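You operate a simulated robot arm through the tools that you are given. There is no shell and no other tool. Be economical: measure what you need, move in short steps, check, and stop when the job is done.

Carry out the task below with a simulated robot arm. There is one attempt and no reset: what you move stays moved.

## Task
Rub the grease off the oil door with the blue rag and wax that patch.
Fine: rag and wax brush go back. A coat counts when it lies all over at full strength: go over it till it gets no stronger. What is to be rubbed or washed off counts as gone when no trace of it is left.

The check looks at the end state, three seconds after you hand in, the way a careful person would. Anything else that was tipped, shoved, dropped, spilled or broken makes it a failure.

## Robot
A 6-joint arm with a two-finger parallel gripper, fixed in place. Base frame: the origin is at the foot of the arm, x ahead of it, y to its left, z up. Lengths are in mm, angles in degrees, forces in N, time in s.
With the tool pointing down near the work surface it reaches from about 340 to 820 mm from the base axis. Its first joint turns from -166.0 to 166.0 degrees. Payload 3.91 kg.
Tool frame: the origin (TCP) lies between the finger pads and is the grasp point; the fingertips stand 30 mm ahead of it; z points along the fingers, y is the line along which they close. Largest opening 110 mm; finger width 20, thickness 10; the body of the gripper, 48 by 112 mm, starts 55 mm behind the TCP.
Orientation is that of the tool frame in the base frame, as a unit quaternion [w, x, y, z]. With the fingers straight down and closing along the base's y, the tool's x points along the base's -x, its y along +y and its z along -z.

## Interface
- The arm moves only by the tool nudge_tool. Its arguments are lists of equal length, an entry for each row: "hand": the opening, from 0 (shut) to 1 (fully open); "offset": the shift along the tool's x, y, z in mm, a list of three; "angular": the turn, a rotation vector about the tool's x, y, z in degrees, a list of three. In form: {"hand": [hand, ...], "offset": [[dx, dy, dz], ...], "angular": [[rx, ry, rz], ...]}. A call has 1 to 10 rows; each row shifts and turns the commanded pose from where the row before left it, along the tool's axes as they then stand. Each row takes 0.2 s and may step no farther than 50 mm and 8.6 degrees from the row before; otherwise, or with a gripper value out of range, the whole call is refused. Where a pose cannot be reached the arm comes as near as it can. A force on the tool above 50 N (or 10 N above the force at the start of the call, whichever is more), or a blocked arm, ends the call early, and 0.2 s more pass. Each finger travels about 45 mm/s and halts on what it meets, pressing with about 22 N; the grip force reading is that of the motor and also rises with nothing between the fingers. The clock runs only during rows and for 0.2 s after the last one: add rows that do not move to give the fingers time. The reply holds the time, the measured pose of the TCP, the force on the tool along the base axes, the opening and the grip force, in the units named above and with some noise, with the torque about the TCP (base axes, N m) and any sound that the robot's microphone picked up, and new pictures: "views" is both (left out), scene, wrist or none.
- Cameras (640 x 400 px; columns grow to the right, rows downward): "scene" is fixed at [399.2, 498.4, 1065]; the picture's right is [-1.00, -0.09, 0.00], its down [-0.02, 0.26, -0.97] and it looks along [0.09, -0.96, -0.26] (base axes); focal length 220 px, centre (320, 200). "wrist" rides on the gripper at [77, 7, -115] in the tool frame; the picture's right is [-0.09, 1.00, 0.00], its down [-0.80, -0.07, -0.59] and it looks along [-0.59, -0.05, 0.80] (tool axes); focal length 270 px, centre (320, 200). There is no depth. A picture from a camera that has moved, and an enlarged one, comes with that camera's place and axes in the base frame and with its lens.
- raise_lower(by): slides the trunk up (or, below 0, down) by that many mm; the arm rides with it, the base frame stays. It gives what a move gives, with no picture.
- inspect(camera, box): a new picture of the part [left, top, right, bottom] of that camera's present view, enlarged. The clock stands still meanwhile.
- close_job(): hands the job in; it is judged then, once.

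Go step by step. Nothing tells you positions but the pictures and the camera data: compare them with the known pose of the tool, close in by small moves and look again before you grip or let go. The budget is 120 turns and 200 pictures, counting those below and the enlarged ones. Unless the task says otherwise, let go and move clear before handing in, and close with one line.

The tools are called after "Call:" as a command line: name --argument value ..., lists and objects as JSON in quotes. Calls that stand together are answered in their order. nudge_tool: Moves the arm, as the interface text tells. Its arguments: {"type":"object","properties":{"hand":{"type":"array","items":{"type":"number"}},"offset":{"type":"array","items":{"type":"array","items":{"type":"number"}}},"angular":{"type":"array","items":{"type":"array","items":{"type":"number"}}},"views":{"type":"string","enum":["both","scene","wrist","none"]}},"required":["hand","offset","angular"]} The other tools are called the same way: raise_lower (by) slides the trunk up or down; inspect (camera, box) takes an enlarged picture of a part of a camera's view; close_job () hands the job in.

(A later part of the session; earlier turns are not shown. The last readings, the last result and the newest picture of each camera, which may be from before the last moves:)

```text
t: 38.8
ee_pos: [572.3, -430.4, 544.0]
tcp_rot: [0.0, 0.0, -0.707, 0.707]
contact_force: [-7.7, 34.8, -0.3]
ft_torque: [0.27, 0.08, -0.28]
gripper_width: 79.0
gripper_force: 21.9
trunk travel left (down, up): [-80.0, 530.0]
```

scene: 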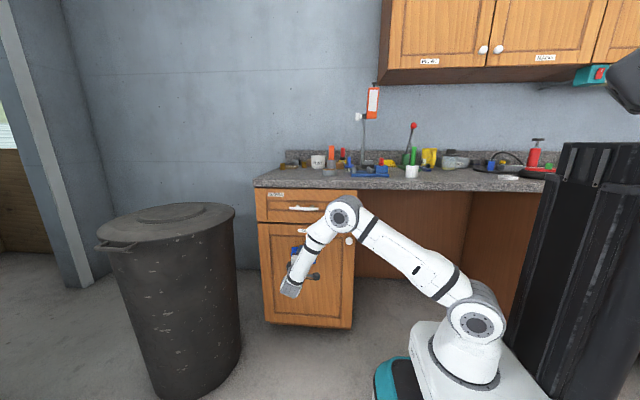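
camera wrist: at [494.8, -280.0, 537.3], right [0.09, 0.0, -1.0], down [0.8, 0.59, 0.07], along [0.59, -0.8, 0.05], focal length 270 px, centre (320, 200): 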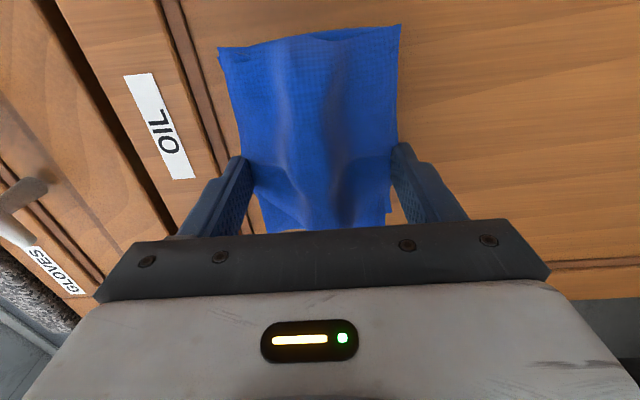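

The rag is on the door at about 35 N. I'll ease off slightly and rub over the patch.

Call:
nudge_tool --hand '[0, 0, 0, 0, 0, 0, 0, 0, 0, 0]' --offset '[[0, 4, -1], [15, 0, 0], [15, 0, 0], [-15, 10, 0], [-15, 0, 0], [-15, 0, 0], [-15, -10, 0], [15, -10, 0], [15, 0, 0], [0, 10, 0]]' --angular '[[0, 0, 0], [0, 0, 0], [0, 0, 0], [0, 0, 0], [0, 0, 0], [0, 0, 0], [0, 0, 0], [0, 0, 0], [0, 0, 0], [0, 0, 0]]' --views "none"

Call:
nudge_tool --hand '[0, 0, 0, 0, 0, 0, 0, 0, 0, 0]' --offset '[[0, 15, 0], [0, 10, 0], [20, -10, 0], [0, -15, 0], [0, -15, 0], [-20, 0, 0], [-20, 0, 0], [0, 15, 0], [0, 15, 0], [20, -15, 0]]' --angular '[[0, 0, 0], [0, 0, 0], [0, 0, 0], [0, 0, 0], [0, 0, 0], [0, 0, 0], [0, 0, 0], [0, 0, 0], [0, 0, 0], [0, 0, 0]]' --views "none"

Call:
nudge_tool --hand '[0, 0, 0, 0, 0]' --offset '[[0, 0, -10], [0, 0, -40], [30, 0, -40], [50, 0, 0], [0, 0, 0]]' --angular '[[0, 0, 0], [0, 0, 0], [0, 0, 0], [0, 0, 0], [0, 0, 0]]' --views "both"

```text
t: 39.8
ee_pos: [549.1, -429.0, 538.3]
tcp_rot: [0.003, -0.002, -0.705, 0.709]
contact_force: [-1.7, 16.0, 4.3]
ft_torque: [0.33, -0.11, 0.44]
gripper_width: 79.1
gripper_force: 21.7
trunk travel left (down, up): [-80.0, 530.0]
stopped in row 4: the force on the tool passed its limit at 61 N (the readings are from after the stop); the commanded pose is now the measured one
```

```text
t: 40.4
ee_pos: [549.7, -429.5, 517.5]
tcp_rot: [0.001, -0.003, -0.703, 0.711]
contact_force: [-5.1, 16.2, 8.1]
ft_torque: [0.48, 0.11, 0.05]
gripper_width: 79.2
gripper_force: 22.6
trunk travel left (down, up): [-80.0, 530.0]
stopped in row 3: the force on the tool passed its limit at 53 N (the readings are from after the stop); the commanded pose is now the measured one
```

```text
t: 41.6
ee_pos: [471.2, -338.0, 515.5]
tcp_rot: [0.002, -0.003, -0.704, 0.71]
contact_force: [-0.6, 0.7, -0.6]
ft_torque: [0.05, -0.01, 0.02]
gripper_width: 79.2
gripper_force: 22.1
trunk travel left (down, up): [-80.0, 530.0]
camera wrist: at [394.3, -221.7, 507.7], right [0.09, -0.01, -1.0], down [0.8, 0.59, 0.07], along [0.59, -0.81, 0.06], focal length 270 px, centre (320, 200)
```

scene: 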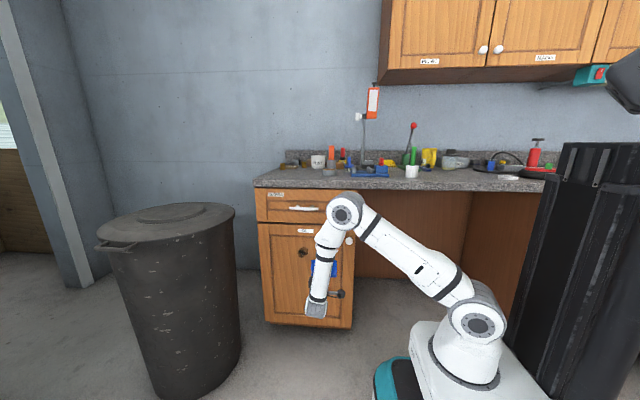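
wrist: 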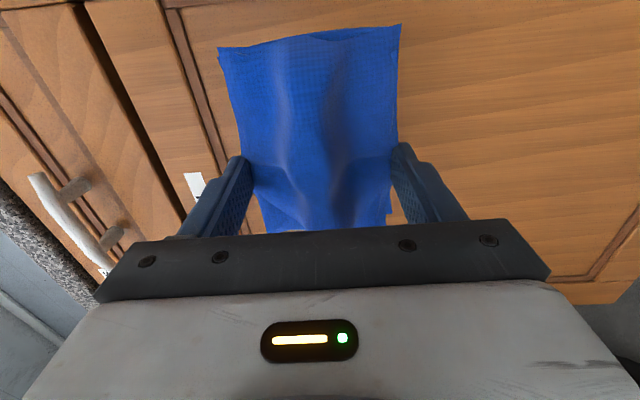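

Call:
inspect --camera "scene" --box '[255, 215, 365, 285]'

```text
5.71 times, centred on (310, 250) of scene
camera zoom: at [399.2, 498.4, 1065.0], right [-1.0, -0.09, 0.0], down [-0.02, 0.26, -0.97], along [0.09, -0.96, -0.26], focal length 1256 px, centre (377, -86)
```

zoom: 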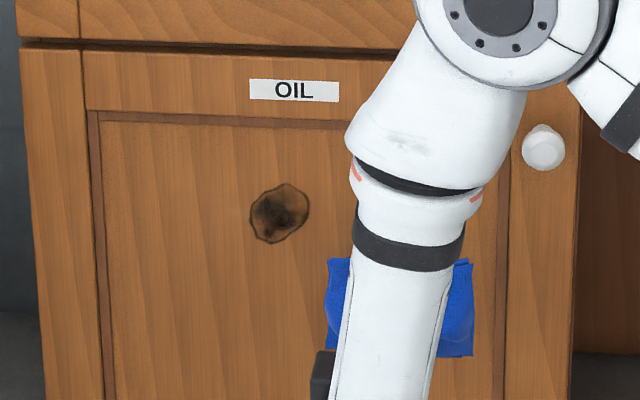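

The grease has faded but is still there. I'll go back to the spot and rub with lighter pressure and shorter strokes.

Call:
nudge_tool --hand '[0, 0, 0, 0, 0, 0]' --offset '[[-40, -12, 0], [-40, -10, 20], [-25, 0, 40], [0, 0, 22], [0, 0, 6], [0, 0, 3]]' --angular '[[0, 0, 0], [0, 0, 0], [0, 0, 0], [0, 0, 0], [0, 0, 0], [0, 0, 0]]' --views "none"

Call:
nudge_tool --hand '[0, 0, 0, 0, 0, 0, 0, 0, 0, 0]' --offset '[[8, 0, 0], [8, 0, 0], [-8, 0, 0], [-8, 0, 0], [-8, 0, 0], [-8, 0, 0], [8, 0, 0], [8, 0, 0], [0, 8, 0], [0, 8, 0]]' --angular '[[0, 0, 0], [0, 0, 0], [0, 0, 0], [0, 0, 0], [0, 0, 0], [0, 0, 0], [0, 0, 0], [0, 0, 0], [0, 0, 0], [0, 0, 0]]' --views "none"

```text
t: 43.0
ee_pos: [576.4, -430.5, 537.6]
tcp_rot: [0.002, -0.001, -0.705, 0.709]
contact_force: [-10.1, 42.5, 1.1]
ft_torque: [1.76, 0.15, 0.13]
gripper_width: 78.9
gripper_force: 22.1
trunk travel left (down, up): [-80.0, 530.0]
```

```text
t: 43.9
ee_pos: [567.2, -429.7, 537.6]
tcp_rot: [0.006, -0.002, -0.703, 0.711]
contact_force: [-5.7, 17.3, 7.3]
ft_torque: [0.41, 0.08, 0.19]
gripper_width: 79.0
gripper_force: 22.4
trunk travel left (down, up): [-80.0, 530.0]
stopped in row 4: the force on the tool passed its limit at 58 N (the readings are from after the stop); the commanded pose is now the measured one
```

Call:
nudge_tool --hand '[0, 0, 0, 0, 0, 0, 0, 0, 0, 0]' --offset '[[-10, 0, 0], [-10, 0, 0], [-10, 0, 0], [10, 0, 0], [10, 0, 0], [10, 0, 0], [0, -10, 0], [-10, 0, 0], [-10, 0, 0], [-10, 0, 0]]' --angular '[[0, 0, 0], [0, 0, 0], [0, 0, 0], [0, 0, 0], [0, 0, 0], [0, 0, 0], [0, 0, 0], [0, 0, 0], [0, 0, 0], [0, 0, 0]]' --views "none"

Call:
nudge_tool --hand '[0, 0, 0, 0, 0, 0, 0, 0, 0, 0]' --offset '[[10, 0, 0], [10, 0, 0], [10, 0, 0], [0, 10, 0], [0, 10, 0], [-10, 0, 0], [-10, 0, 0], [-10, 0, 0], [10, 0, 0], [10, 0, 0]]' --angular '[[0, 0, 0], [0, 0, 0], [0, 0, 0], [0, 0, 0], [0, 0, 0], [0, 0, 0], [0, 0, 0], [0, 0, 0], [0, 0, 0], [0, 0, 0]]' --views "none"

```text
t: 44.3
ee_pos: [576.2, -428.9, 535.5]
tcp_rot: [0.01, -0.001, -0.705, 0.709]
contact_force: [-0.7, 9.5, 1.8]
ft_torque: [0.12, -0.06, 0.34]
gripper_width: 79.1
gripper_force: 21.6
trunk travel left (down, up): [-80.0, 530.0]
stopped in row 2: the force on the tool passed its limit at 53 N (the readings are from after the stop); the commanded pose is now the measured one
```

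```text
t: 46.5
ee_pos: [556.1, -429.5, 514.3]
tcp_rot: [0.008, -0.002, -0.704, 0.71]
contact_force: [9.8, 10.7, 0.4]
ft_torque: [0.47, -0.53, 0.43]
gripper_width: 78.9
gripper_force: 21.6
trunk travel left (down, up): [-80.0, 530.0]
```

Call:
nudge_tool --hand '[0, 0, 0, 0, 0, 0, 0, 0, 0, 0]' --offset '[[0, -10, 0], [-10, 0, 0], [-10, 0, 0], [-10, 0, 0], [-10, 0, 0], [0, -12, 0], [10, 0, 0], [10, 0, 0], [10, 0, 0], [10, 0, 0]]' --angular '[[0, 0, 0], [0, 0, 0], [0, 0, 0], [0, 0, 0], [0, 0, 0], [0, 0, 0], [0, 0, 0], [0, 0, 0], [0, 0, 0], [0, 0, 0]]' --views "none"

Call:
nudge_tool --hand '[0, 0, 0, 0, 0, 0, 0, 0, 0, 0]' --offset '[[0, -12, 0], [-10, 0, 0], [-10, 0, 0], [-10, 0, 0], [-10, 0, 0], [0, -12, 0], [10, 0, 0], [10, 0, 0], [10, 0, 0], [10, 0, 0]]' --angular '[[0, 0, 0], [0, 0, 0], [0, 0, 0], [0, 0, 0], [0, 0, 0], [0, 0, 0], [0, 0, 0], [0, 0, 0], [0, 0, 0], [0, 0, 0]]' --views "none"

Call:
nudge_tool --hand '[0, 0, 0, 0, 0]' --offset '[[0, 0, -10], [0, 0, -40], [30, 0, -40], [50, 0, 0], [0, 0, 0]]' --angular '[[0, 0, 0], [0, 0, 0], [0, 0, 0], [0, 0, 0], [0, 0, 0]]' --views "none"

Call:
inspect --camera "scene" --box '[255, 215, 365, 285]'

```text
t: 47.2
ee_pos: [562.6, -429.4, 525.1]
tcp_rot: [0.013, -0.002, -0.706, 0.708]
contact_force: [1.0, 4.8, 0.6]
ft_torque: [0.2, -0.04, 0.09]
gripper_width: 79.1
gripper_force: 22.1
trunk travel left (down, up): [-80.0, 530.0]
stopped in row 3: the force on the tool passed its limit at 61 N (the readings are from after the stop); the commanded pose is now the measured one
```

```text
t: 49.4
ee_pos: [565.1, -428.6, 548.8]
tcp_rot: [0.014, -0.002, -0.706, 0.708]
contact_force: [14.5, 22.0, 1.0]
ft_torque: [0.95, -0.63, 0.68]
gripper_width: 79.2
gripper_force: 22.0
trunk travel left (down, up): [-80.0, 530.0]
```

```text
t: 50.6
ee_pos: [483.3, -339.2, 546.6]
tcp_rot: [0.014, -0.002, -0.706, 0.708]
contact_force: [0.1, -0.1, -0.5]
ft_torque: [-0.03, 0.0, -0.01]
gripper_width: 79.3
gripper_force: 22.1
trunk travel left (down, up): [-80.0, 530.0]
```

```text
5.71 times, centred on (310, 250) of scene
camera zoom: at [399.2, 498.4, 1065.0], right [-1.0, -0.09, 0.0], down [-0.02, 0.26, -0.97], along [0.09, -0.96, -0.26], focal length 1256 px, centre (377, -86)
```

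zoom: 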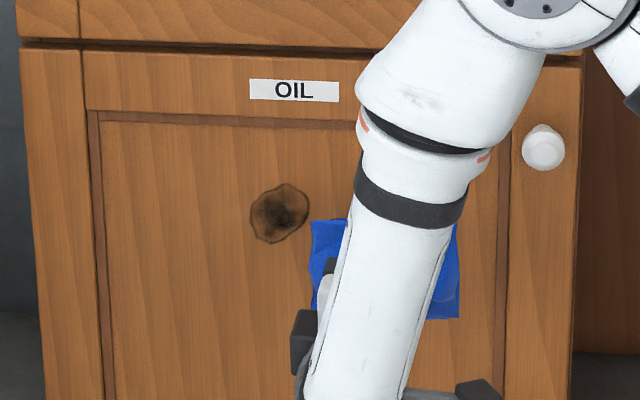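

The grease keeps fading. I'll straighten the tool, which had tilted about 1.3°, and rub with longer, lighter strokes.

Call:
nudge_tool --hand '[0, 0, 0, 0, 0]' --offset '[[-45, 4, 0], [-48, 4, 0], [0, 0, 45], [0, 0, 41], [0, 0, 4]]' --angular '[[0, -1.3, 1], [0, 0, 0], [0, 0, 0], [0, 0, 0], [0, 0, 0]]' --views "none"

```text
t: 51.8
ee_pos: [581.6, -428.6, 541.3]
tcp_rot: [-0.001, 0.0, -0.706, 0.708]
contact_force: [-0.4, -0.3, -0.2]
ft_torque: [0.0, -0.03, -0.03]
gripper_width: 79.3
gripper_force: 21.8
trunk travel left (down, up): [-80.0, 530.0]
```

Call:
nudge_tool --hand '[0, 0, 0, 0, 0, 0, 0, 0, 0, 0]' --offset '[[0, 0, 1.6], [0, 20, 0], [0, -20, 0], [0, -20, 0], [0, 20, 0], [0, 20, 0], [0, -20, 0], [0, -20, 0], [0, 20, 0], [0, 0, 0]]' --angular '[[0, 0, 0], [0, 0, 0], [0, 0, 0], [0, 0, 0], [0, 0, 0], [0, 0, 0], [0, 0, 0], [0, 0, 0], [0, 0, 0], [0, 0, 0]]' --views "none"

```text
t: 54.0
ee_pos: [579.4, -429.1, 544.3]
tcp_rot: [-0.003, 0.001, -0.705, 0.709]
contact_force: [4.4, 19.6, 16.8]
ft_torque: [0.4, -0.03, -0.22]
gripper_width: 78.9
gripper_force: 21.8
trunk travel left (down, up): [-80.0, 530.0]
```

Vertical strokes run smoothly, so I'll continue with them at slightly different x positions.

Call:
nudge_tool --hand '[0, 0, 0, 0, 0, 0, 0, 0, 0, 0]' --offset '[[5, 25, 0], [0, -25, 0], [0, -25, 0], [0, 25, 0], [0, 25, 0], [5, -25, 0], [0, -25, 0], [0, 25, 0], [0, 25, 0], [0, -25, 0]]' --angular '[[0, 0, 0], [0, 0, 0], [0, 0, 0], [0, 0, 0], [0, 0, 0], [0, 0, 0], [0, 0, 0], [0, 0, 0], [0, 0, 0], [0, 0, 0]]' --views "none"

Call:
nudge_tool --hand '[0, 0, 0, 0, 0, 0, 0, 0, 0, 0]' --offset '[[5, 25, 0], [0, -25, 0], [0, -25, 0], [0, 25, 0], [0, 25, 0], [5, -25, 0], [0, -25, 0], [0, 25, 0], [0, 25, 0], [0, -25, 0]]' --angular '[[0, 0, 0], [0, 0, 0], [0, 0, 0], [0, 0, 0], [0, 0, 0], [0, 0, 0], [0, 0, 0], [0, 0, 0], [0, 0, 0], [0, 0, 0]]' --views "none"

Call:
nudge_tool --hand '[0, 0, 0, 0, 0, 0, 0, 0, 0, 0]' --offset '[[0, 25, 0], [0, -25, 0], [0, -25, 0], [0, 25, 0], [0, 25, 0], [0, -25, 0], [0, -25, 0], [0, 25, 0], [0, 25, 0], [0, -25, 0]]' --angular '[[0, 0, 0], [0, 0, 0], [0, 0, 0], [0, 0, 0], [0, 0, 0], [0, 0, 0], [0, 0, 0], [0, 0, 0], [0, 0, 0], [0, 0, 0]]' --views "none"

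Call:
nudge_tool --hand '[0, 0, 0, 0, 0]' --offset '[[0, 0, -10], [0, 0, -40], [30, 0, -40], [50, 0, 0], [0, 0, 0]]' --angular '[[0, 0, 0], [0, 0, 0], [0, 0, 0], [0, 0, 0], [0, 0, 0]]' --views "none"

Call:
inspect --camera "scene" --box '[255, 215, 365, 285]'

```text
t: 55.0
ee_pos: [574.7, -428.3, 561.9]
tcp_rot: [-0.002, -0.005, -0.699, 0.715]
contact_force: [-14.2, 25.0, 16.4]
ft_torque: [0.71, 0.71, -0.42]
gripper_width: 78.9
gripper_force: 22.0
trunk travel left (down, up): [-80.0, 530.0]
stopped in row 4: the force on the tool passed its limit at 65 N (the readings are from after the stop); the commanded pose is now the measured one
```

```text
t: 55.4
ee_pos: [575.3, -429.9, 544.3]
tcp_rot: [-0.005, -0.003, -0.698, 0.716]
contact_force: [-10.2, 14.9, 4.9]
ft_torque: [0.61, 0.49, -0.31]
gripper_width: 79.2
gripper_force: 22.0
trunk travel left (down, up): [-80.0, 530.0]
stopped in row 1: the force on the tool passed its limit at 62 N (the readings are from after the stop); the commanded pose is now the measured one
```

```text
t: 56.5
ee_pos: [576.5, -429.1, 543.6]
tcp_rot: [-0.01, -0.006, -0.694, 0.72]
contact_force: [-11.2, 20.2, 7.9]
ft_torque: [0.69, 0.53, -0.44]
gripper_width: 78.9
gripper_force: 21.9
trunk travel left (down, up): [-80.0, 530.0]
stopped in row 5: the force on the tool passed its limit at 74 N (the readings are from after the stop); the commanded pose is now the measured one
```

```text
t: 57.7
ee_pos: [495.6, -338.4, 535.9]
tcp_rot: [-0.009, -0.005, -0.695, 0.719]
contact_force: [0.4, 0.3, -0.1]
ft_torque: [0.01, 0.0, 0.02]
gripper_width: 79.3
gripper_force: 22.1
trunk travel left (down, up): [-80.0, 530.0]
```

```text
5.71 times, centred on (310, 250) of scene
camera zoom: at [399.2, 498.4, 1065.0], right [-1.0, -0.09, 0.0], down [-0.02, 0.26, -0.97], along [0.09, -0.96, -0.26], focal length 1256 px, centre (377, -86)
```

zoom: 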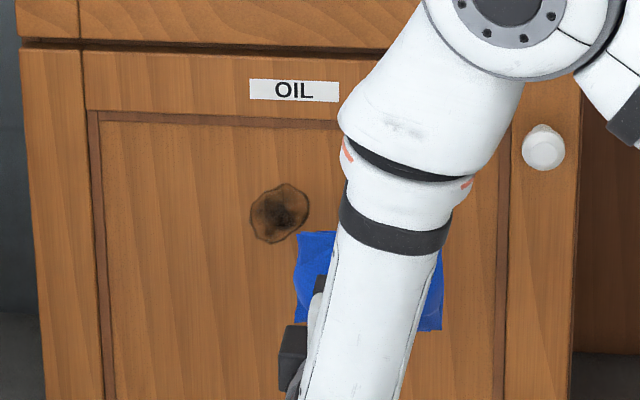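

Call:
inspect --camera "scene" --box '[293, 242, 315, 262]'

```text
16.00 times, centred on (304, 252) of scene
camera zoom: at [399.2, 498.4, 1065.0], right [-1.0, -0.09, 0.0], down [-0.02, 0.26, -0.97], along [0.09, -0.96, -0.26], focal length 3516 px, centre (576, -632)
```

zoom: 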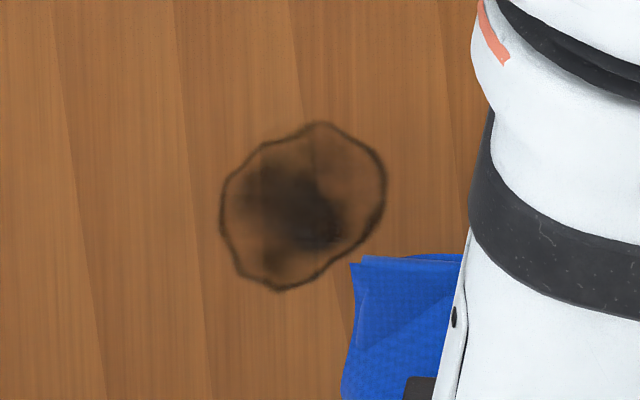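

The rim has cleaned but the centre stays dark, so the rag touches the door off-centre. I'll tilt the tool 6° so the rag's far (+x) end takes the contact, and stroke with that end over the spot.

Call:
nudge_tool --hand '[0, 0, 0, 0, 0, 0]' --offset '[[0, 0, 0], [-16, -2, 20], [-16, 0, 30], [0, 0, 26], [0, 0, 2], [0, 0, 0]]' --angular '[[-1.95, 6.3, -1.1], [0, 0, 0], [0, 0, 0], [0, 0, 0], [0, 0, 0], [0, 0, 0]]' --views "both"

```text
t: 59.1
ee_pos: [520.3, -422.4, 538.8]
tcp_rot: [0.035, -0.038, -0.706, 0.706]
contact_force: [-0.2, 0.0, -1.4]
ft_torque: [0.02, 0.0, 0.01]
gripper_width: 79.0
gripper_force: 21.8
trunk travel left (down, up): [-80.0, 530.0]
camera wrist: at [453.7, -298.5, 531.8], right [0.09, -0.01, -1.0], down [0.86, 0.51, 0.07], along [0.51, -0.86, 0.05], focal length 270 px, centre (320, 200)
```

scene: 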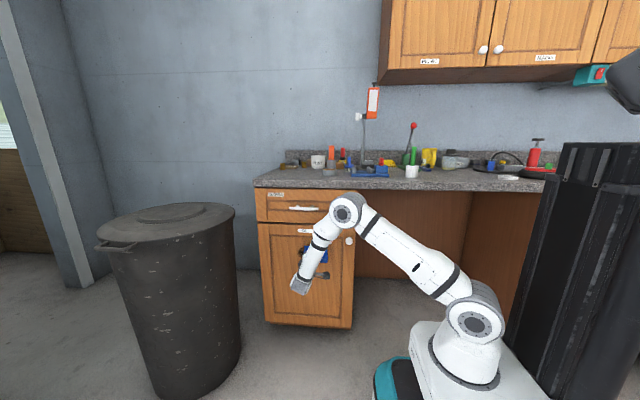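
wrist: 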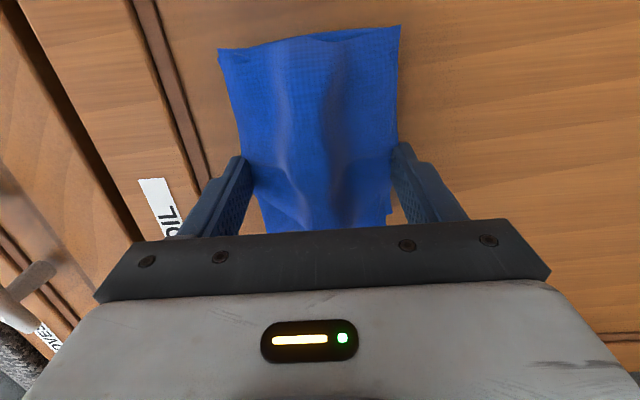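

Call:
inspect --camera "scene" --box '[280, 232, 340, 272]'

Call:
nudge_tool --hand '[0, 0, 0, 0, 0]' --offset '[[0, 0, 1], [0, 0, 1], [0, 0, 1], [0, 0, 0.5], [0, 0, 0]]' --angular '[[0, 0, 0], [0, 0, 0], [0, 0, 0], [0, 0, 0], [0, 0, 0]]' --views "none"

```text
10.00 times, centred on (310, 252) of scene
camera zoom: at [399.2, 498.4, 1065.0], right [-1.0, -0.09, 0.0], down [-0.02, 0.26, -0.97], along [0.09, -0.96, -0.26], focal length 2198 px, centre (420, -320)
```

zoom: 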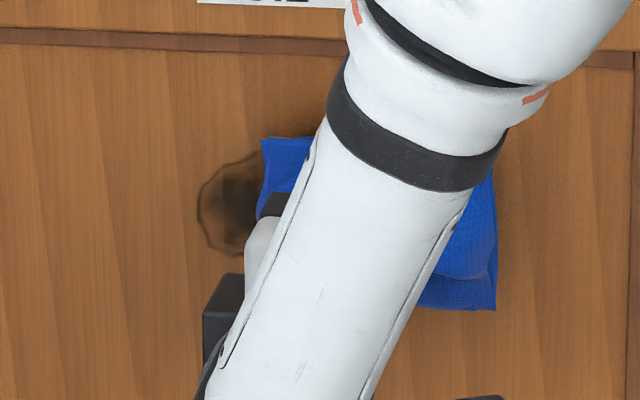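

```text
t: 60.3
ee_pos: [520.7, -424.6, 538.4]
tcp_rot: [0.035, -0.038, -0.706, 0.706]
contact_force: [0.3, 0.3, -1.3]
ft_torque: [0.01, -0.01, 0.04]
gripper_width: 79.1
gripper_force: 22.2
trunk travel left (down, up): [-80.0, 530.0]
```

Call:
nudge_tool --hand '[0, 0, 0, 0]' --offset '[[0, 0, 1], [0, 0, 1], [0, 0, 1], [0, 0, 0]]' --angular '[[0, 0, 0], [0, 0, 0], [0, 0, 0], [0, 0, 0]]' --views "none"

```text
t: 61.3
ee_pos: [518.8, -428.3, 540.3]
tcp_rot: [0.035, -0.037, -0.706, 0.707]
contact_force: [0.0, 14.8, -2.1]
ft_torque: [-0.01, 0.06, 0.62]
gripper_width: 79.0
gripper_force: 21.8
trunk travel left (down, up): [-80.0, 530.0]
```

Contact is now at the rag's end, about 42 mm beyond the TCP. I'll stroke vertically and step across the spot.

Call:
nudge_tool --hand '[0, 0, 0, 0, 0, 0, 0, 0, 0, 0]' --offset '[[0, 15, 0], [0, -15, 0], [0, -15, 0], [0, 15, 0], [-8, 0, -0.8], [0, 15, 0], [0, -15, 0], [0, -15, 0], [0, 15, 0], [-8, 0, -0.8]]' --angular '[[0, 0, 0], [0, 0, 0], [0, 0, 0], [0, 0, 0], [0, 0, 0], [0, 0, 0], [0, 0, 0], [0, 0, 0], [0, 0, 0], [0, 0, 0]]' --views "none"

Call:
nudge_tool --hand '[0, 0, 0, 0, 0, 0, 0, 0, 0, 0]' --offset '[[0, 15, 0], [0, -15, 0], [0, -15, 0], [0, 15, 0], [-8, 0, -0.8], [0, 15, 0], [0, -15, 0], [0, -15, 0], [0, 15, 0], [-8, 0, -0.8]]' --angular '[[0, 0, 0], [0, 0, 0], [0, 0, 0], [0, 0, 0], [0, 0, 0], [0, 0, 0], [0, 0, 0], [0, 0, 0], [0, 0, 0], [0, 0, 0]]' --views "none"

```text
t: 63.5
ee_pos: [536.0, -428.7, 540.8]
tcp_rot: [0.034, -0.038, -0.706, 0.706]
contact_force: [-2.3, 5.4, -0.3]
ft_torque: [-0.03, -0.01, 0.19]
gripper_width: 78.9
gripper_force: 21.9
trunk travel left (down, up): [-80.0, 530.0]
```

```text
t: 65.7
ee_pos: [550.3, -427.9, 539.8]
tcp_rot: [-0.035, 0.039, 0.706, -0.706]
contact_force: [0.8, 0.1, -0.7]
ft_torque: [0.02, -0.04, -0.02]
gripper_width: 79.1
gripper_force: 21.5
trunk travel left (down, up): [-80.0, 530.0]
```

Call:
nudge_tool --hand '[0, 0, 0, 0, 0, 0, 0, 0, 0, 0]' --offset '[[0, 0, 1], [0, 15, 0.7], [0, -15, 0], [0, -15, 0], [0, 15, 0], [8, 0, 0.8], [0, 15, 0], [0, -15, 0], [0, -15, 0], [0, 15, 0]]' --angular '[[0, 0, 0], [0, 0, 0], [0, 0, 0], [0, 0, 0], [0, 0, 0], [0, 0, 0], [0, 0, 0], [0, 0, 0], [0, 0, 0], [0, 0, 0]]' --views "none"

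Call:
nudge_tool --hand '[0, 0, 0, 0, 0, 0, 0, 0, 0, 0]' --offset '[[8, 0, 0.8], [0, 15, 0], [0, -15, 0], [0, -15, 0], [0, 15, 0], [8, 0, 0.8], [0, 15, 0], [0, -15, 0], [0, -15, 0], [0, 15, 0]]' --angular '[[0, 0, 0], [0, 0, 0], [0, 0, 0], [0, 0, 0], [0, 0, 0], [0, 0, 0], [0, 0, 0], [0, 0, 0], [0, 0, 0], [0, 0, 0]]' --views "none"

Call:
nudge_tool --hand '[0, 0, 0, 0, 0]' --offset '[[0, 0, -10], [0, 0, -40], [20, 0, -30], [20, 0, 0], [0, 0, 0]]' --angular '[[0, 0, 0], [0, 0, 0], [0, 0, 0], [0, 0, 0], [0, 0, 0]]' --views "none"

Call:
inspect --camera "scene" --box '[280, 232, 340, 272]'

```text
t: 67.9
ee_pos: [544.7, -429.2, 540.0]
tcp_rot: [0.035, -0.038, -0.706, 0.706]
contact_force: [0.8, 8.1, 2.9]
ft_torque: [0.06, -0.15, 0.43]
gripper_width: 79.1
gripper_force: 21.9
trunk travel left (down, up): [-80.0, 530.0]
```

```text
t: 70.1
ee_pos: [526.9, -429.0, 541.2]
tcp_rot: [-0.034, 0.038, 0.707, -0.706]
contact_force: [2.6, 12.9, 5.5]
ft_torque: [0.33, -0.1, 0.15]
gripper_width: 79.2
gripper_force: 21.8
trunk travel left (down, up): [-80.0, 530.0]
```

```text
t: 71.3
ee_pos: [496.0, -345.6, 540.8]
tcp_rot: [0.035, -0.038, -0.706, 0.706]
contact_force: [0.0, 0.4, 0.2]
ft_torque: [0.02, 0.01, 0.03]
gripper_width: 79.3
gripper_force: 21.7
trunk travel left (down, up): [-80.0, 530.0]
```

```text
10.00 times, centred on (310, 252) of scene
camera zoom: at [399.2, 498.4, 1065.0], right [-1.0, -0.09, 0.0], down [-0.02, 0.26, -0.97], along [0.09, -0.96, -0.26], focal length 2198 px, centre (420, -320)
```

zoom: 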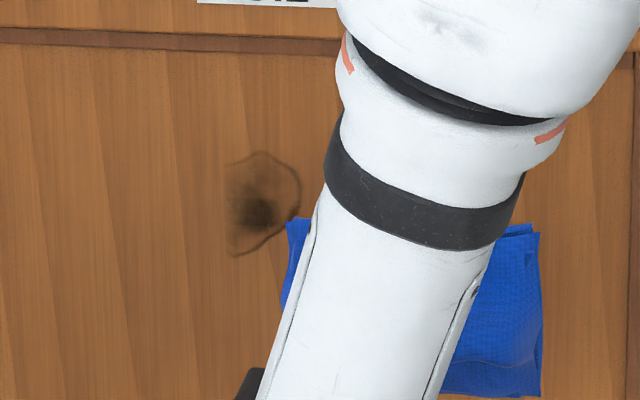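

The left part of the spot is fully clean now. I'll repeat the strokes over the remaining part with firmer pressure and smaller steps.

Call:
nudge_tool --hand '[0, 0, 0, 0, 0, 0]' --offset '[[-26, 0, 30], [-26, 0, 40], [0, 0, 6.4], [0, 0, 2], [0, 0, 1.2], [0, 0, 0]]' --angular '[[0, 0, 0], [0, 0, 0], [0, 0, 0], [0, 0, 0], [0, 0, 0], [0, 0, 0]]' --views "none"

Call:
nudge_tool --hand '[0, 0, 0, 0, 0, 0, 0, 0, 0, 0]' --offset '[[0, 15, 0], [0, -15, 0], [0, -15, 0], [0, 15, 0], [5, 0, 0.6], [0, 15, 0], [0, -15, 0], [0, -15, 0], [0, 15, 0], [5, 0, 0.6]]' --angular '[[0, 0, 0], [0, 0, 0], [0, 0, 0], [0, 0, 0], [0, 0, 0], [0, 0, 0], [0, 0, 0], [0, 0, 0], [0, 0, 0], [0, 0, 0]]' --views "none"

Call:
nudge_tool --hand '[0, 0, 0, 0, 0, 0, 0, 0, 0, 0]' --offset '[[0, 15, 0], [0, -15, 0], [0, -15, 0], [0, 15, 0], [5, 0, 0.6], [0, 15, 0], [0, -15, 0], [0, -15, 0], [0, 15, 0], [5, 0, 0.6]]' --angular '[[0, 0, 0], [0, 0, 0], [0, 0, 0], [0, 0, 0], [0, 0, 0], [0, 0, 0], [0, 0, 0], [0, 0, 0], [0, 0, 0], [0, 0, 0]]' --views "none"

Call:
nudge_tool --hand '[0, 0, 0, 0, 0, 0, 0, 0, 0, 0]' --offset '[[0, 15, 0], [0, -15, 0], [0, -15, 0], [0, 15, 0], [5, 0, 0.6], [0, 15, 0], [0, -15, 0], [0, -15, 0], [0, 15, 0], [5, 0, 0.6]]' --angular '[[0, 0, 0], [0, 0, 0], [0, 0, 0], [0, 0, 0], [0, 0, 0], [0, 0, 0], [0, 0, 0], [0, 0, 0], [0, 0, 0], [0, 0, 0]]' --views "none"

```text
t: 72.7
ee_pos: [539.1, -429.6, 538.9]
tcp_rot: [0.035, -0.038, -0.706, 0.706]
contact_force: [-9.1, 37.0, -3.7]
ft_torque: [0.13, -0.66, 0.03]
gripper_width: 79.3
gripper_force: 21.9
trunk travel left (down, up): [-80.0, 530.0]
```

```text
t: 73.1
ee_pos: [541.5, -428.9, 533.3]
tcp_rot: [0.032, -0.039, -0.703, 0.709]
contact_force: [-1.8, 18.1, 6.3]
ft_torque: [0.55, 0.13, 0.08]
gripper_width: 79.1
gripper_force: 22.4
trunk travel left (down, up): [-80.0, 530.0]
stopped in row 1: the force on the tool passed its limit at 98 N (the readings are from after the stop); the commanded pose is now the measured one
```

```text
t: 74.1
ee_pos: [540.5, -428.4, 539.5]
tcp_rot: [0.031, -0.041, -0.7, 0.712]
contact_force: [-7.8, 16.2, 10.7]
ft_torque: [0.35, 0.33, -0.16]
gripper_width: 78.9
gripper_force: 21.6
trunk travel left (down, up): [-80.0, 530.0]
stopped in row 5: the force on the tool passed its limit at 57 N (the readings are from after the stop); the commanded pose is now the measured one
```

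```text
t: 74.9
ee_pos: [542.2, -428.1, 545.3]
tcp_rot: [0.035, -0.038, -0.703, 0.71]
contact_force: [0.3, 1.9, -0.1]
ft_torque: [0.04, -0.03, 0.03]
gripper_width: 79.5
gripper_force: 22.4
trunk travel left (down, up): [-80.0, 530.0]
stopped in row 4: the force on the tool passed its limit at 60 N (the readings are from after the stop); the commanded pose is now the measured one
```

Call:
nudge_tool --hand '[0, 0, 0, 0, 0]' --offset '[[0, 0, -10], [0, 0, -40], [20, 0, -30], [40, 0, 0], [0, 0, 0]]' --angular '[[0, 0, 0], [0, 0, 0], [0, 0, 0], [0, 0, 0], [0, 0, 0]]' --views "wrist"

Call:
inspect --camera "scene" --box '[280, 232, 340, 272]'

```text
t: 76.1
ee_pos: [488.8, -341.3, 546.6]
tcp_rot: [0.035, -0.039, -0.703, 0.709]
contact_force: [0.0, -1.1, -0.2]
ft_torque: [0.0, 0.03, 0.0]
gripper_width: 79.1
gripper_force: 22.3
trunk travel left (down, up): [-80.0, 530.0]
camera wrist: at [423.1, -219.9, 537.4], right [0.09, -0.02, -1.0], down [0.86, 0.51, 0.07], along [0.51, -0.86, 0.06], focal length 270 px, centre (320, 200)
```

wrist: 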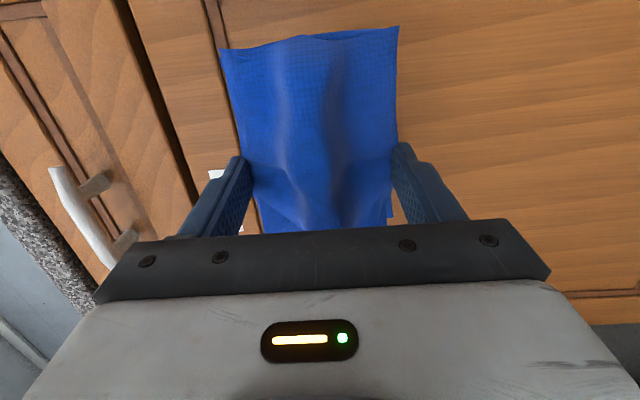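

```text
10.00 times, centred on (310, 252) of scene
camera zoom: at [399.2, 498.4, 1065.0], right [-1.0, -0.09, 0.0], down [-0.02, 0.26, -0.97], along [0.09, -0.96, -0.26], focal length 2198 px, centre (420, -320)
```

zoom: 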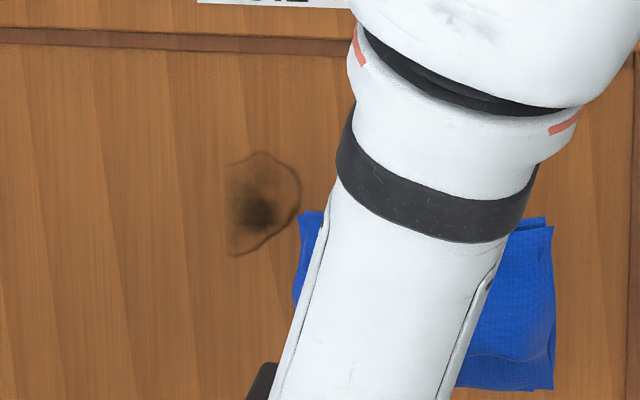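

I'll tilt further, to about 15°, so the rag's end stands clear ahead of the fingertips, and press lightly.

Call:
nudge_tool --hand '[0, 0, 0, 0, 0, 0, 0]' --offset '[[0, 0, 0], [0, 0, 0], [-34, 6, 20], [-34, 0, 34], [0, 0, 2], [0, 0, 2], [0, 0, 0]]' --angular '[[-0.5, 5, 0], [0, 4.5, 0], [0, 0, 0], [0, 0, 0], [0, 0, 0], [0, 0, 0], [0, 0, 0]]' --views "none"

Call:
inspect --camera "scene" --box '[280, 232, 340, 272]'

```text
t: 77.7
ee_pos: [540.3, -417.2, 539.4]
tcp_rot: [-0.092, 0.097, 0.701, -0.7]
contact_force: [0.0, 0.5, -0.6]
ft_torque: [0.0, -0.04, 0.03]
gripper_width: 79.0
gripper_force: 21.5
trunk travel left (down, up): [-80.0, 530.0]
```

```text
10.00 times, centred on (310, 252) of scene
camera zoom: at [399.2, 498.4, 1065.0], right [-1.0, -0.09, 0.0], down [-0.02, 0.26, -0.97], along [0.09, -0.96, -0.26], focal length 2198 px, centre (420, -320)
```

zoom: 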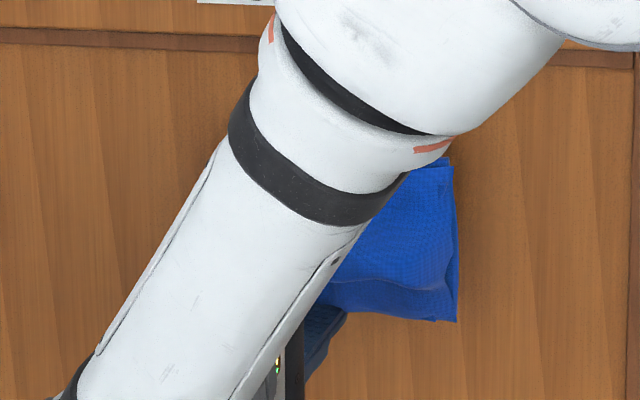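

Call:
nudge_tool --hand '[0, 0, 0, 0, 0]' --offset '[[0, 0, 1], [0, 0, 1], [0, 0, 1], [0, 0, 0.5], [0, 0, 0]]' --angular '[[0, 0, 0], [0, 0, 0], [0, 0, 0], [0, 0, 0], [0, 0, 0]]' --views "none"

```text
t: 78.9
ee_pos: [538.5, -421.1, 539.0]
tcp_rot: [0.093, -0.097, -0.7, 0.701]
contact_force: [0.3, -1.5, -1.2]
ft_torque: [-0.01, 0.0, -0.02]
gripper_width: 79.1
gripper_force: 21.6
trunk travel left (down, up): [-80.0, 530.0]
```

Call:
nudge_tool --hand '[0, 0, 0, 0]' --offset '[[0, 0, 1], [0, 0, 1], [0, 0, 1], [0, 0, 0]]' --angular '[[0, 0, 0], [0, 0, 0], [0, 0, 0], [0, 0, 0]]' --views "none"

```text
t: 79.9
ee_pos: [538.4, -422.8, 539.3]
tcp_rot: [0.092, -0.097, -0.701, 0.701]
contact_force: [-0.9, 15.2, -2.7]
ft_torque: [0.12, 0.06, 0.57]
gripper_width: 79.6
gripper_force: 21.7
trunk travel left (down, up): [-80.0, 530.0]
```

Contact is at 15 N on the rag's end. I'll stroke vertically here and step toward -x.

Call:
nudge_tool --hand '[0, 0, 0, 0, 0, 0, 0, 0, 0, 0]' --offset '[[0, 12, 0], [0, 12, 0], [0, -12, 0], [0, -12, 0], [0, -12, 0], [0, -12, 0], [0, 12, 0], [0, 12, 0], [4.8, 0, 1.3], [0, 0, 0]]' --angular '[[0, 0, 0], [0, 0, 0], [0, 0, 0], [0, 0, 0], [0, 0, 0], [0, 0, 0], [0, 0, 0], [0, 0, 0], [0, 0, 0], [0, 0, 0]]' --views "none"

Call:
nudge_tool --hand '[0, 0, 0, 0, 0, 0, 0, 0, 0, 0]' --offset '[[0, 12, 0], [0, 12, 0], [0, -12, 0], [0, -12, 0], [0, -12, 0], [0, -12, 0], [0, 12, 0], [0, 12, 0], [4.8, 0, 1.3], [0, 0, 0]]' --angular '[[0, 0, 0], [0, 0, 0], [0, 0, 0], [0, 0, 0], [0, 0, 0], [0, 0, 0], [0, 0, 0], [0, 0, 0], [0, 0, 0], [0, 0, 0]]' --views "none"

Call:
nudge_tool --hand '[0, 0, 0, 0, 0, 0, 0, 0, 0, 0]' --offset '[[0, 12, 0], [0, 12, 0], [0, -12, 0], [0, -12, 0], [0, -12, 0], [0, -12, 0], [0, 12, 0], [0, 12, 0], [4.8, 0, 1.3], [0, 0, 0]]' --angular '[[0, 0, 0], [0, 0, 0], [0, 0, 0], [0, 0, 0], [0, 0, 0], [0, 0, 0], [0, 0, 0], [0, 0, 0], [0, 0, 0], [0, 0, 0]]' --views "none"

```text
t: 82.1
ee_pos: [532.3, -422.9, 540.4]
tcp_rot: [0.093, -0.096, -0.701, 0.701]
contact_force: [-0.4, 0.0, -0.9]
ft_torque: [0.02, -0.01, 0.0]
gripper_width: 79.4
gripper_force: 21.7
trunk travel left (down, up): [-80.0, 530.0]
```

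```text
t: 84.3
ee_pos: [528.6, -422.3, 539.3]
tcp_rot: [0.092, -0.098, -0.7, 0.701]
contact_force: [0.4, 0.1, 0.4]
ft_torque: [0.01, 0.0, -0.03]
gripper_width: 79.2
gripper_force: 21.8
trunk travel left (down, up): [-80.0, 530.0]
```

```text
t: 86.5
ee_pos: [523.5, -423.7, 539.8]
tcp_rot: [0.093, -0.096, -0.7, 0.701]
contact_force: [2.9, 3.8, 0.0]
ft_torque: [0.01, 0.01, 0.28]
gripper_width: 79.3
gripper_force: 21.9
trunk travel left (down, up): [-80.0, 530.0]
```

Call:
nudge_tool --hand '[0, 0, 0, 0, 0, 0, 0, 0, 0, 0]' --offset '[[0, 0, 1.5], [0, 12, 0], [0, 12, 0], [0, -12, 0], [0, -12, 0], [0, -12, 0], [0, -12, 0.3], [0, 12, 0], [0, 12, 0], [0, 0, 0]]' --angular '[[0, 0, 0], [0, 0, 0], [0, 0, 0], [0, 0, 0], [0, 0, 0], [0, 0, 0], [0, 0, 0], [0, 0, 0], [0, 0, 0], [0, 0, 0]]' --views "none"

Call:
nudge_tool --hand '[0, 0, 0, 0, 0]' --offset '[[0, 0, -30], [20, 0, -45], [45, 0, -20], [45, 0, 0], [0, 0, 0]]' --angular '[[0, 0, 0], [0, 0, 0], [0, 0, 0], [0, 0, 0], [0, 0, 0]]' --views "wrist"

Call:
inspect --camera "scene" --box '[280, 232, 340, 272]'

```text
t: 88.7
ee_pos: [523.9, -424.3, 539.5]
tcp_rot: [0.093, -0.097, -0.7, 0.701]
contact_force: [-0.4, 6.3, 0.1]
ft_torque: [-0.07, -0.03, 0.25]
gripper_width: 79.1
gripper_force: 22.0
trunk travel left (down, up): [-80.0, 530.0]
```

```text
t: 89.9
ee_pos: [442.4, -305.0, 540.7]
tcp_rot: [0.092, -0.098, -0.7, 0.701]
contact_force: [0.7, -0.8, -0.8]
ft_torque: [0.02, 0.0, -0.01]
gripper_width: 79.2
gripper_force: 22.0
trunk travel left (down, up): [-80.0, 530.0]
camera wrist: at [396.7, -174.1, 533.0], right [0.09, -0.02, -1.0], down [0.93, 0.36, 0.08], along [0.36, -0.93, 0.06], focal length 270 px, centre (320, 200)
```

wrist: 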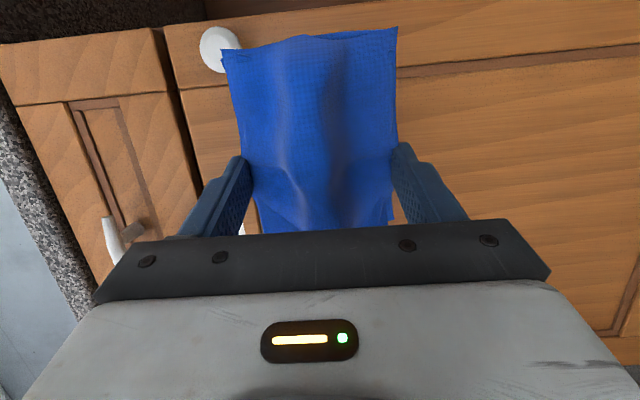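

```text
10.00 times, centred on (310, 252) of scene
camera zoom: at [399.2, 498.4, 1065.0], right [-1.0, -0.09, 0.0], down [-0.02, 0.26, -0.97], along [0.09, -0.96, -0.26], focal length 2198 px, centre (420, -320)
```

zoom: 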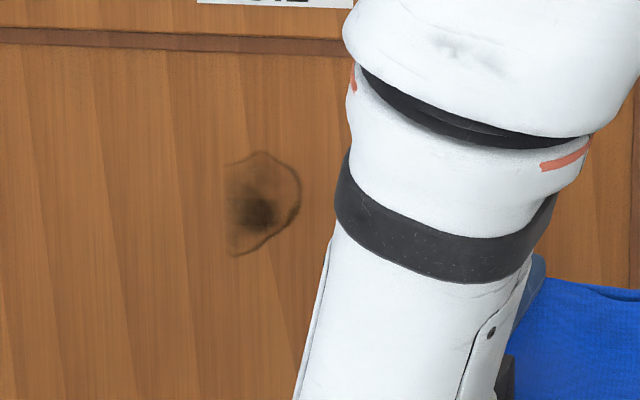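

That pass changed nothing: the force dropped to zero because the fingertips, not the rag, were taking the load. I'll put the rag back on the counter and regrip it higher so that it protrudes beyond the fingertips.

Call:
nudge_tool --hand '[0, 0, 0, 0, 0, 0, 0]' --offset '[[0, 0, 0], [0, 0, 0], [-46, 0, -5], [-46, 0, 0], [-46, 0, 0], [0, 0, 0], [0, 0, 0]]' --angular '[[0, -8, 0], [0, -7.5, 0], [0, 0, 0], [0, 0, 0], [0, 0, 0], [0, 0, 0], [0, 0, 0]]' --views "none"

Call:
raise_lower --by 420

Call:
nudge_tool --hand '[0, 0, 0, 0, 0, 0, 0, 0, 0, 0]' --offset '[[0, 0, 0], [0, 0, 0], [0, 0, 0], [0, 0, 0], [0, 0, 0], [0, 0, 0], [0, 0, 0], [0, 0, 0], [0, 0, 0], [0, 0, 0]]' --angular '[[-8.5, 0, 0], [-8.5, 0, 0], [-8.5, 0, 0], [-8.5, 0, 0], [-8.5, 0, 0], [-8.5, 0, 0], [-8.5, 0, 0], [-8.5, 0, 0], [-8.5, 0, 0], [-8.5, 0, 0]]' --views "scene"

```text
t: 91.5
ee_pos: [582.1, -299.2, 540.4]
tcp_rot: [0.002, 0.001, 0.707, -0.707]
contact_force: [-0.2, 0.4, -0.4]
ft_torque: [0.02, 0.0, -0.02]
gripper_width: 79.3
gripper_force: 22.0
trunk travel left (down, up): [-80.0, 530.0]
```

```text
refused: 420 is not a number from -400 to 400
```

```text
t: 93.7
ee_pos: [580.6, -298.1, 540.3]
tcp_rot: [0.004, 0.0, 0.999, -0.044]
contact_force: [-0.2, 0.5, -0.3]
ft_torque: [-0.01, 0.01, 0.02]
gripper_width: 79.1
gripper_force: 22.5
trunk travel left (down, up): [-80.0, 530.0]
```

scene: 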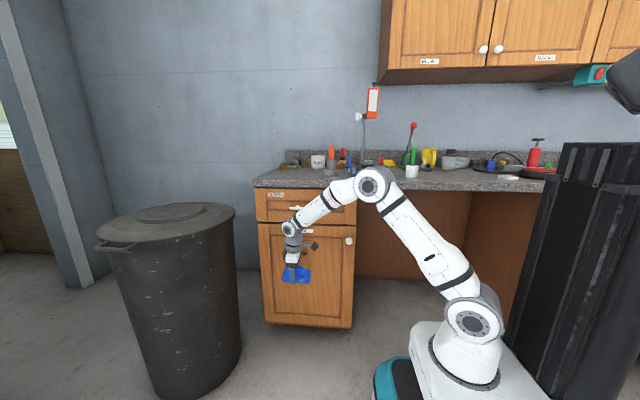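

Call:
raise_lower --by 400

Call:
raise_lower --by 20

Call:
nudge_tool --hand '[0, 0, 0, 0, 0, 0, 0, 0]' --offset '[[0, 0, -20], [0, -44, 0], [0, -44, 0], [0, -44, 0], [0, -44, 0], [0, -44, 0], [-4, -44, 0], [0, 0, 0]]' --angular '[[-5, 0, 0], [0, 0, 0], [0, 0, 0], [0, 0, 0], [0, 0, 0], [0, 0, 4.6], [0, 0, 0], [0, 0, 0]]' --views "wrist"

Call:
inspect --camera "scene" --box '[270, 130, 350, 190]'

```text
t: 97.5
ee_pos: [579.9, -299.1, 939.6]
tcp_rot: [0.003, -0.001, 0.999, -0.044]
contact_force: [0.7, 0.1, -0.6]
ft_torque: [0.0, 0.01, 0.03]
gripper_width: 79.4
gripper_force: 21.8
trunk travel left (down, up): [-480.0, 130.0]
```

```text
t: 98.2
ee_pos: [579.4, -298.5, 959.8]
tcp_rot: [0.003, 0.0, 0.999, -0.044]
contact_force: [0.3, -0.3, -1.8]
ft_torque: [0.0, 0.01, 0.05]
gripper_width: 79.1
gripper_force: 21.9
trunk travel left (down, up): [-500.0, 110.0]
```

```text
t: 100.0
ee_pos: [581.8, -561.1, 984.1]
tcp_rot: [0.003, 0.04, 0.999, 0.0]
contact_force: [0.2, -0.3, 0.2]
ft_torque: [0.01, 0.03, 0.03]
gripper_width: 79.2
gripper_force: 21.7
trunk travel left (down, up): [-500.0, 110.0]
camera wrist: at [503.3, -547.3, 1097.6], right [0.17, 0.99, 0.0], down [0.79, -0.13, 0.6], along [0.59, -0.1, -0.8], focal length 270 px, centre (320, 200)
```

wrist: 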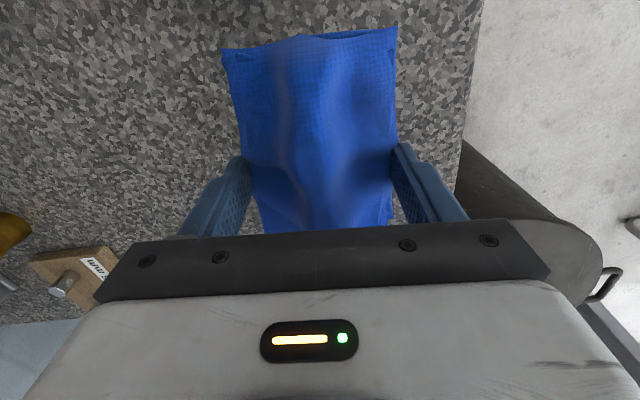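

```text
6.67 times, centred on (310, 160) of scene
camera zoom: at [399.2, 498.4, 1065.0], right [-1.0, -0.09, 0.0], down [-0.02, 0.26, -0.97], along [0.09, -0.96, -0.26], focal length 1465 px, centre (387, 467)
```

zoom: 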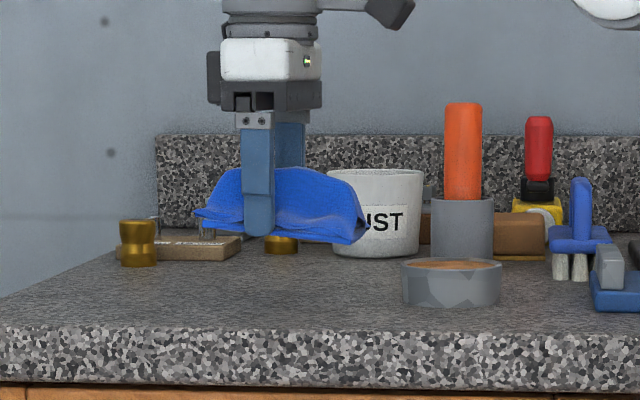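

The rag has swivelled in the grip, which confirms the slip. I'll lower it to its original place and release it.

Call:
nudge_tool --hand '[0, 0, 0, 0, 0, 0, 0]' --offset '[[-1, -2, 15], [0, 0, 15], [0, 0, 10], [0, 0, 4], [0, 0, 3], [0, 0, 3], [0, 0, 0]]' --angular '[[0, 0, 0], [0, 0, 0], [0, 0, 0], [0, 0, 0], [0, 0, 0], [0, 0, 0], [0, 0, 0]]' --views "none"

```text
t: 101.6
ee_pos: [583.2, -563.0, 932.7]
tcp_rot: [0.004, 0.039, 0.999, -0.002]
contact_force: [4.9, -3.0, 11.9]
ft_torque: [-0.13, 0.61, 0.24]
gripper_width: 79.3
gripper_force: 22.0
trunk travel left (down, up): [-500.0, 110.0]
```

Call:
nudge_tool --hand '[0.9, 0.9, 0.9, 0.9, 0.9, 0.9]' --offset '[[0, 0, 0], [0, 0, 0], [0, 0, -5], [0, 0, -7], [0, 0, 0], [0, 0, 0]]' --angular '[[0, 0, 0], [0, 0, 0], [0, 0, 0], [0, 0, 0], [0, 0, 0], [0, 0, 0]]' --views "wrist"

Call:
inspect --camera "scene" --box '[270, 130, 350, 190]'

```text
t: 103.0
ee_pos: [582.1, -562.9, 941.5]
tcp_rot: [0.004, 0.039, 0.999, 0.0]
contact_force: [0.4, 0.5, -0.7]
ft_torque: [0.0, 0.0, -0.03]
gripper_width: 99.0
gripper_force: 0.1
trunk travel left (down, up): [-500.0, 110.0]
camera wrist: at [504.2, -549.9, 1055.7], right [0.17, 0.99, 0.0], down [0.79, -0.13, 0.6], along [0.59, -0.1, -0.8], focal length 270 px, centre (320, 200)
```

wrist: 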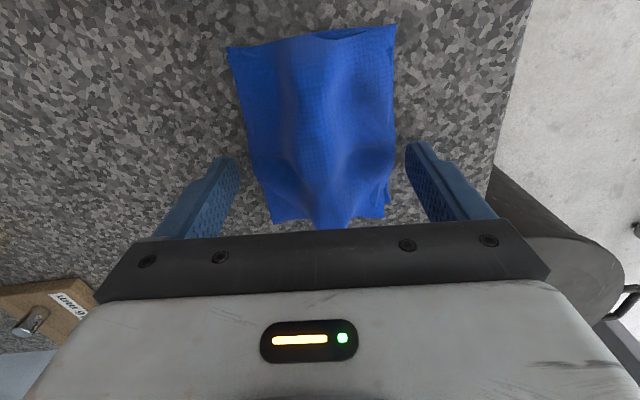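

```text
6.67 times, centred on (310, 160) of scene
camera zoom: at [399.2, 498.4, 1065.0], right [-1.0, -0.09, 0.0], down [-0.02, 0.26, -0.97], along [0.09, -0.96, -0.26], focal length 1465 px, centre (387, 467)
```

zoom: 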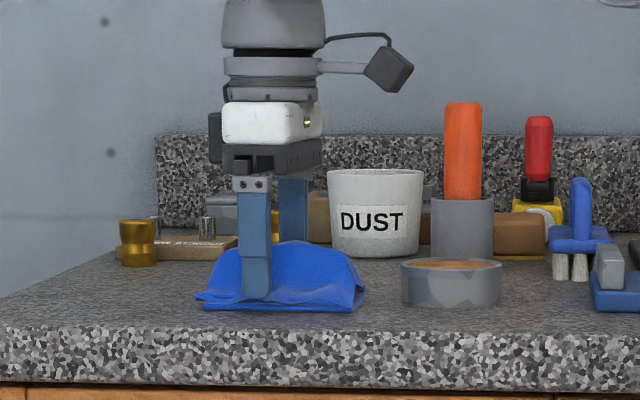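

Call:
nudge_tool --hand '[0.6, 0.3, 0, 0, 0, 0, 0]' --offset '[[-2, 0, -3], [0, 0, 0], [0, 0, 0], [0, 0, 0], [0, 0, 0], [0, 0, 0], [0, 0, 0]]' --angular '[[0, 0, 0], [0, 0, 0], [0, 0, 0], [0, 0, 0], [0, 0, 0], [0, 0, 0], [0, 0, 0]]' --views "none"

Call:
nudge_tool --hand '[0, 0, 0, 0]' --offset '[[0, 0, -5], [0, 0, -15], [0, 0, -20], [0, 0, 0]]' --angular '[[0, 0, 0], [0, 0, 0], [0, 0, 0], [0, 0, 0]]' --views "none"

Call:
inspect --camera "scene" --box '[270, 130, 350, 190]'

```text
t: 104.6
ee_pos: [584.0, -563.3, 944.5]
tcp_rot: [0.004, 0.039, 0.999, 0.0]
contact_force: [1.1, 0.3, 0.7]
ft_torque: [0.01, -0.01, -0.01]
gripper_width: 79.0
gripper_force: 21.8
trunk travel left (down, up): [-500.0, 110.0]
```

```text
t: 105.6
ee_pos: [582.6, -562.0, 985.6]
tcp_rot: [0.003, 0.039, 0.999, 0.0]
contact_force: [0.6, 0.5, -1.1]
ft_torque: [-0.01, 0.05, 0.01]
gripper_width: 79.2
gripper_force: 22.3
out of reach, approached as far as the arm can: row 2
trunk travel left (down, up): [-500.0, 110.0]
```

```text
6.67 times, centred on (310, 160) of scene
camera zoom: at [399.2, 498.4, 1065.0], right [-1.0, -0.09, 0.0], down [-0.02, 0.26, -0.97], along [0.09, -0.96, -0.26], focal length 1465 px, centre (387, 467)
```

zoom: 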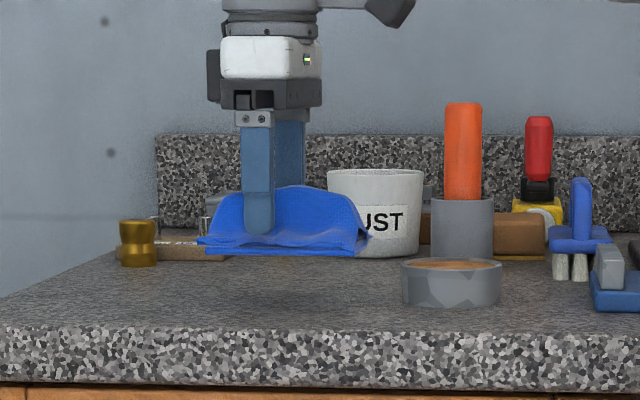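

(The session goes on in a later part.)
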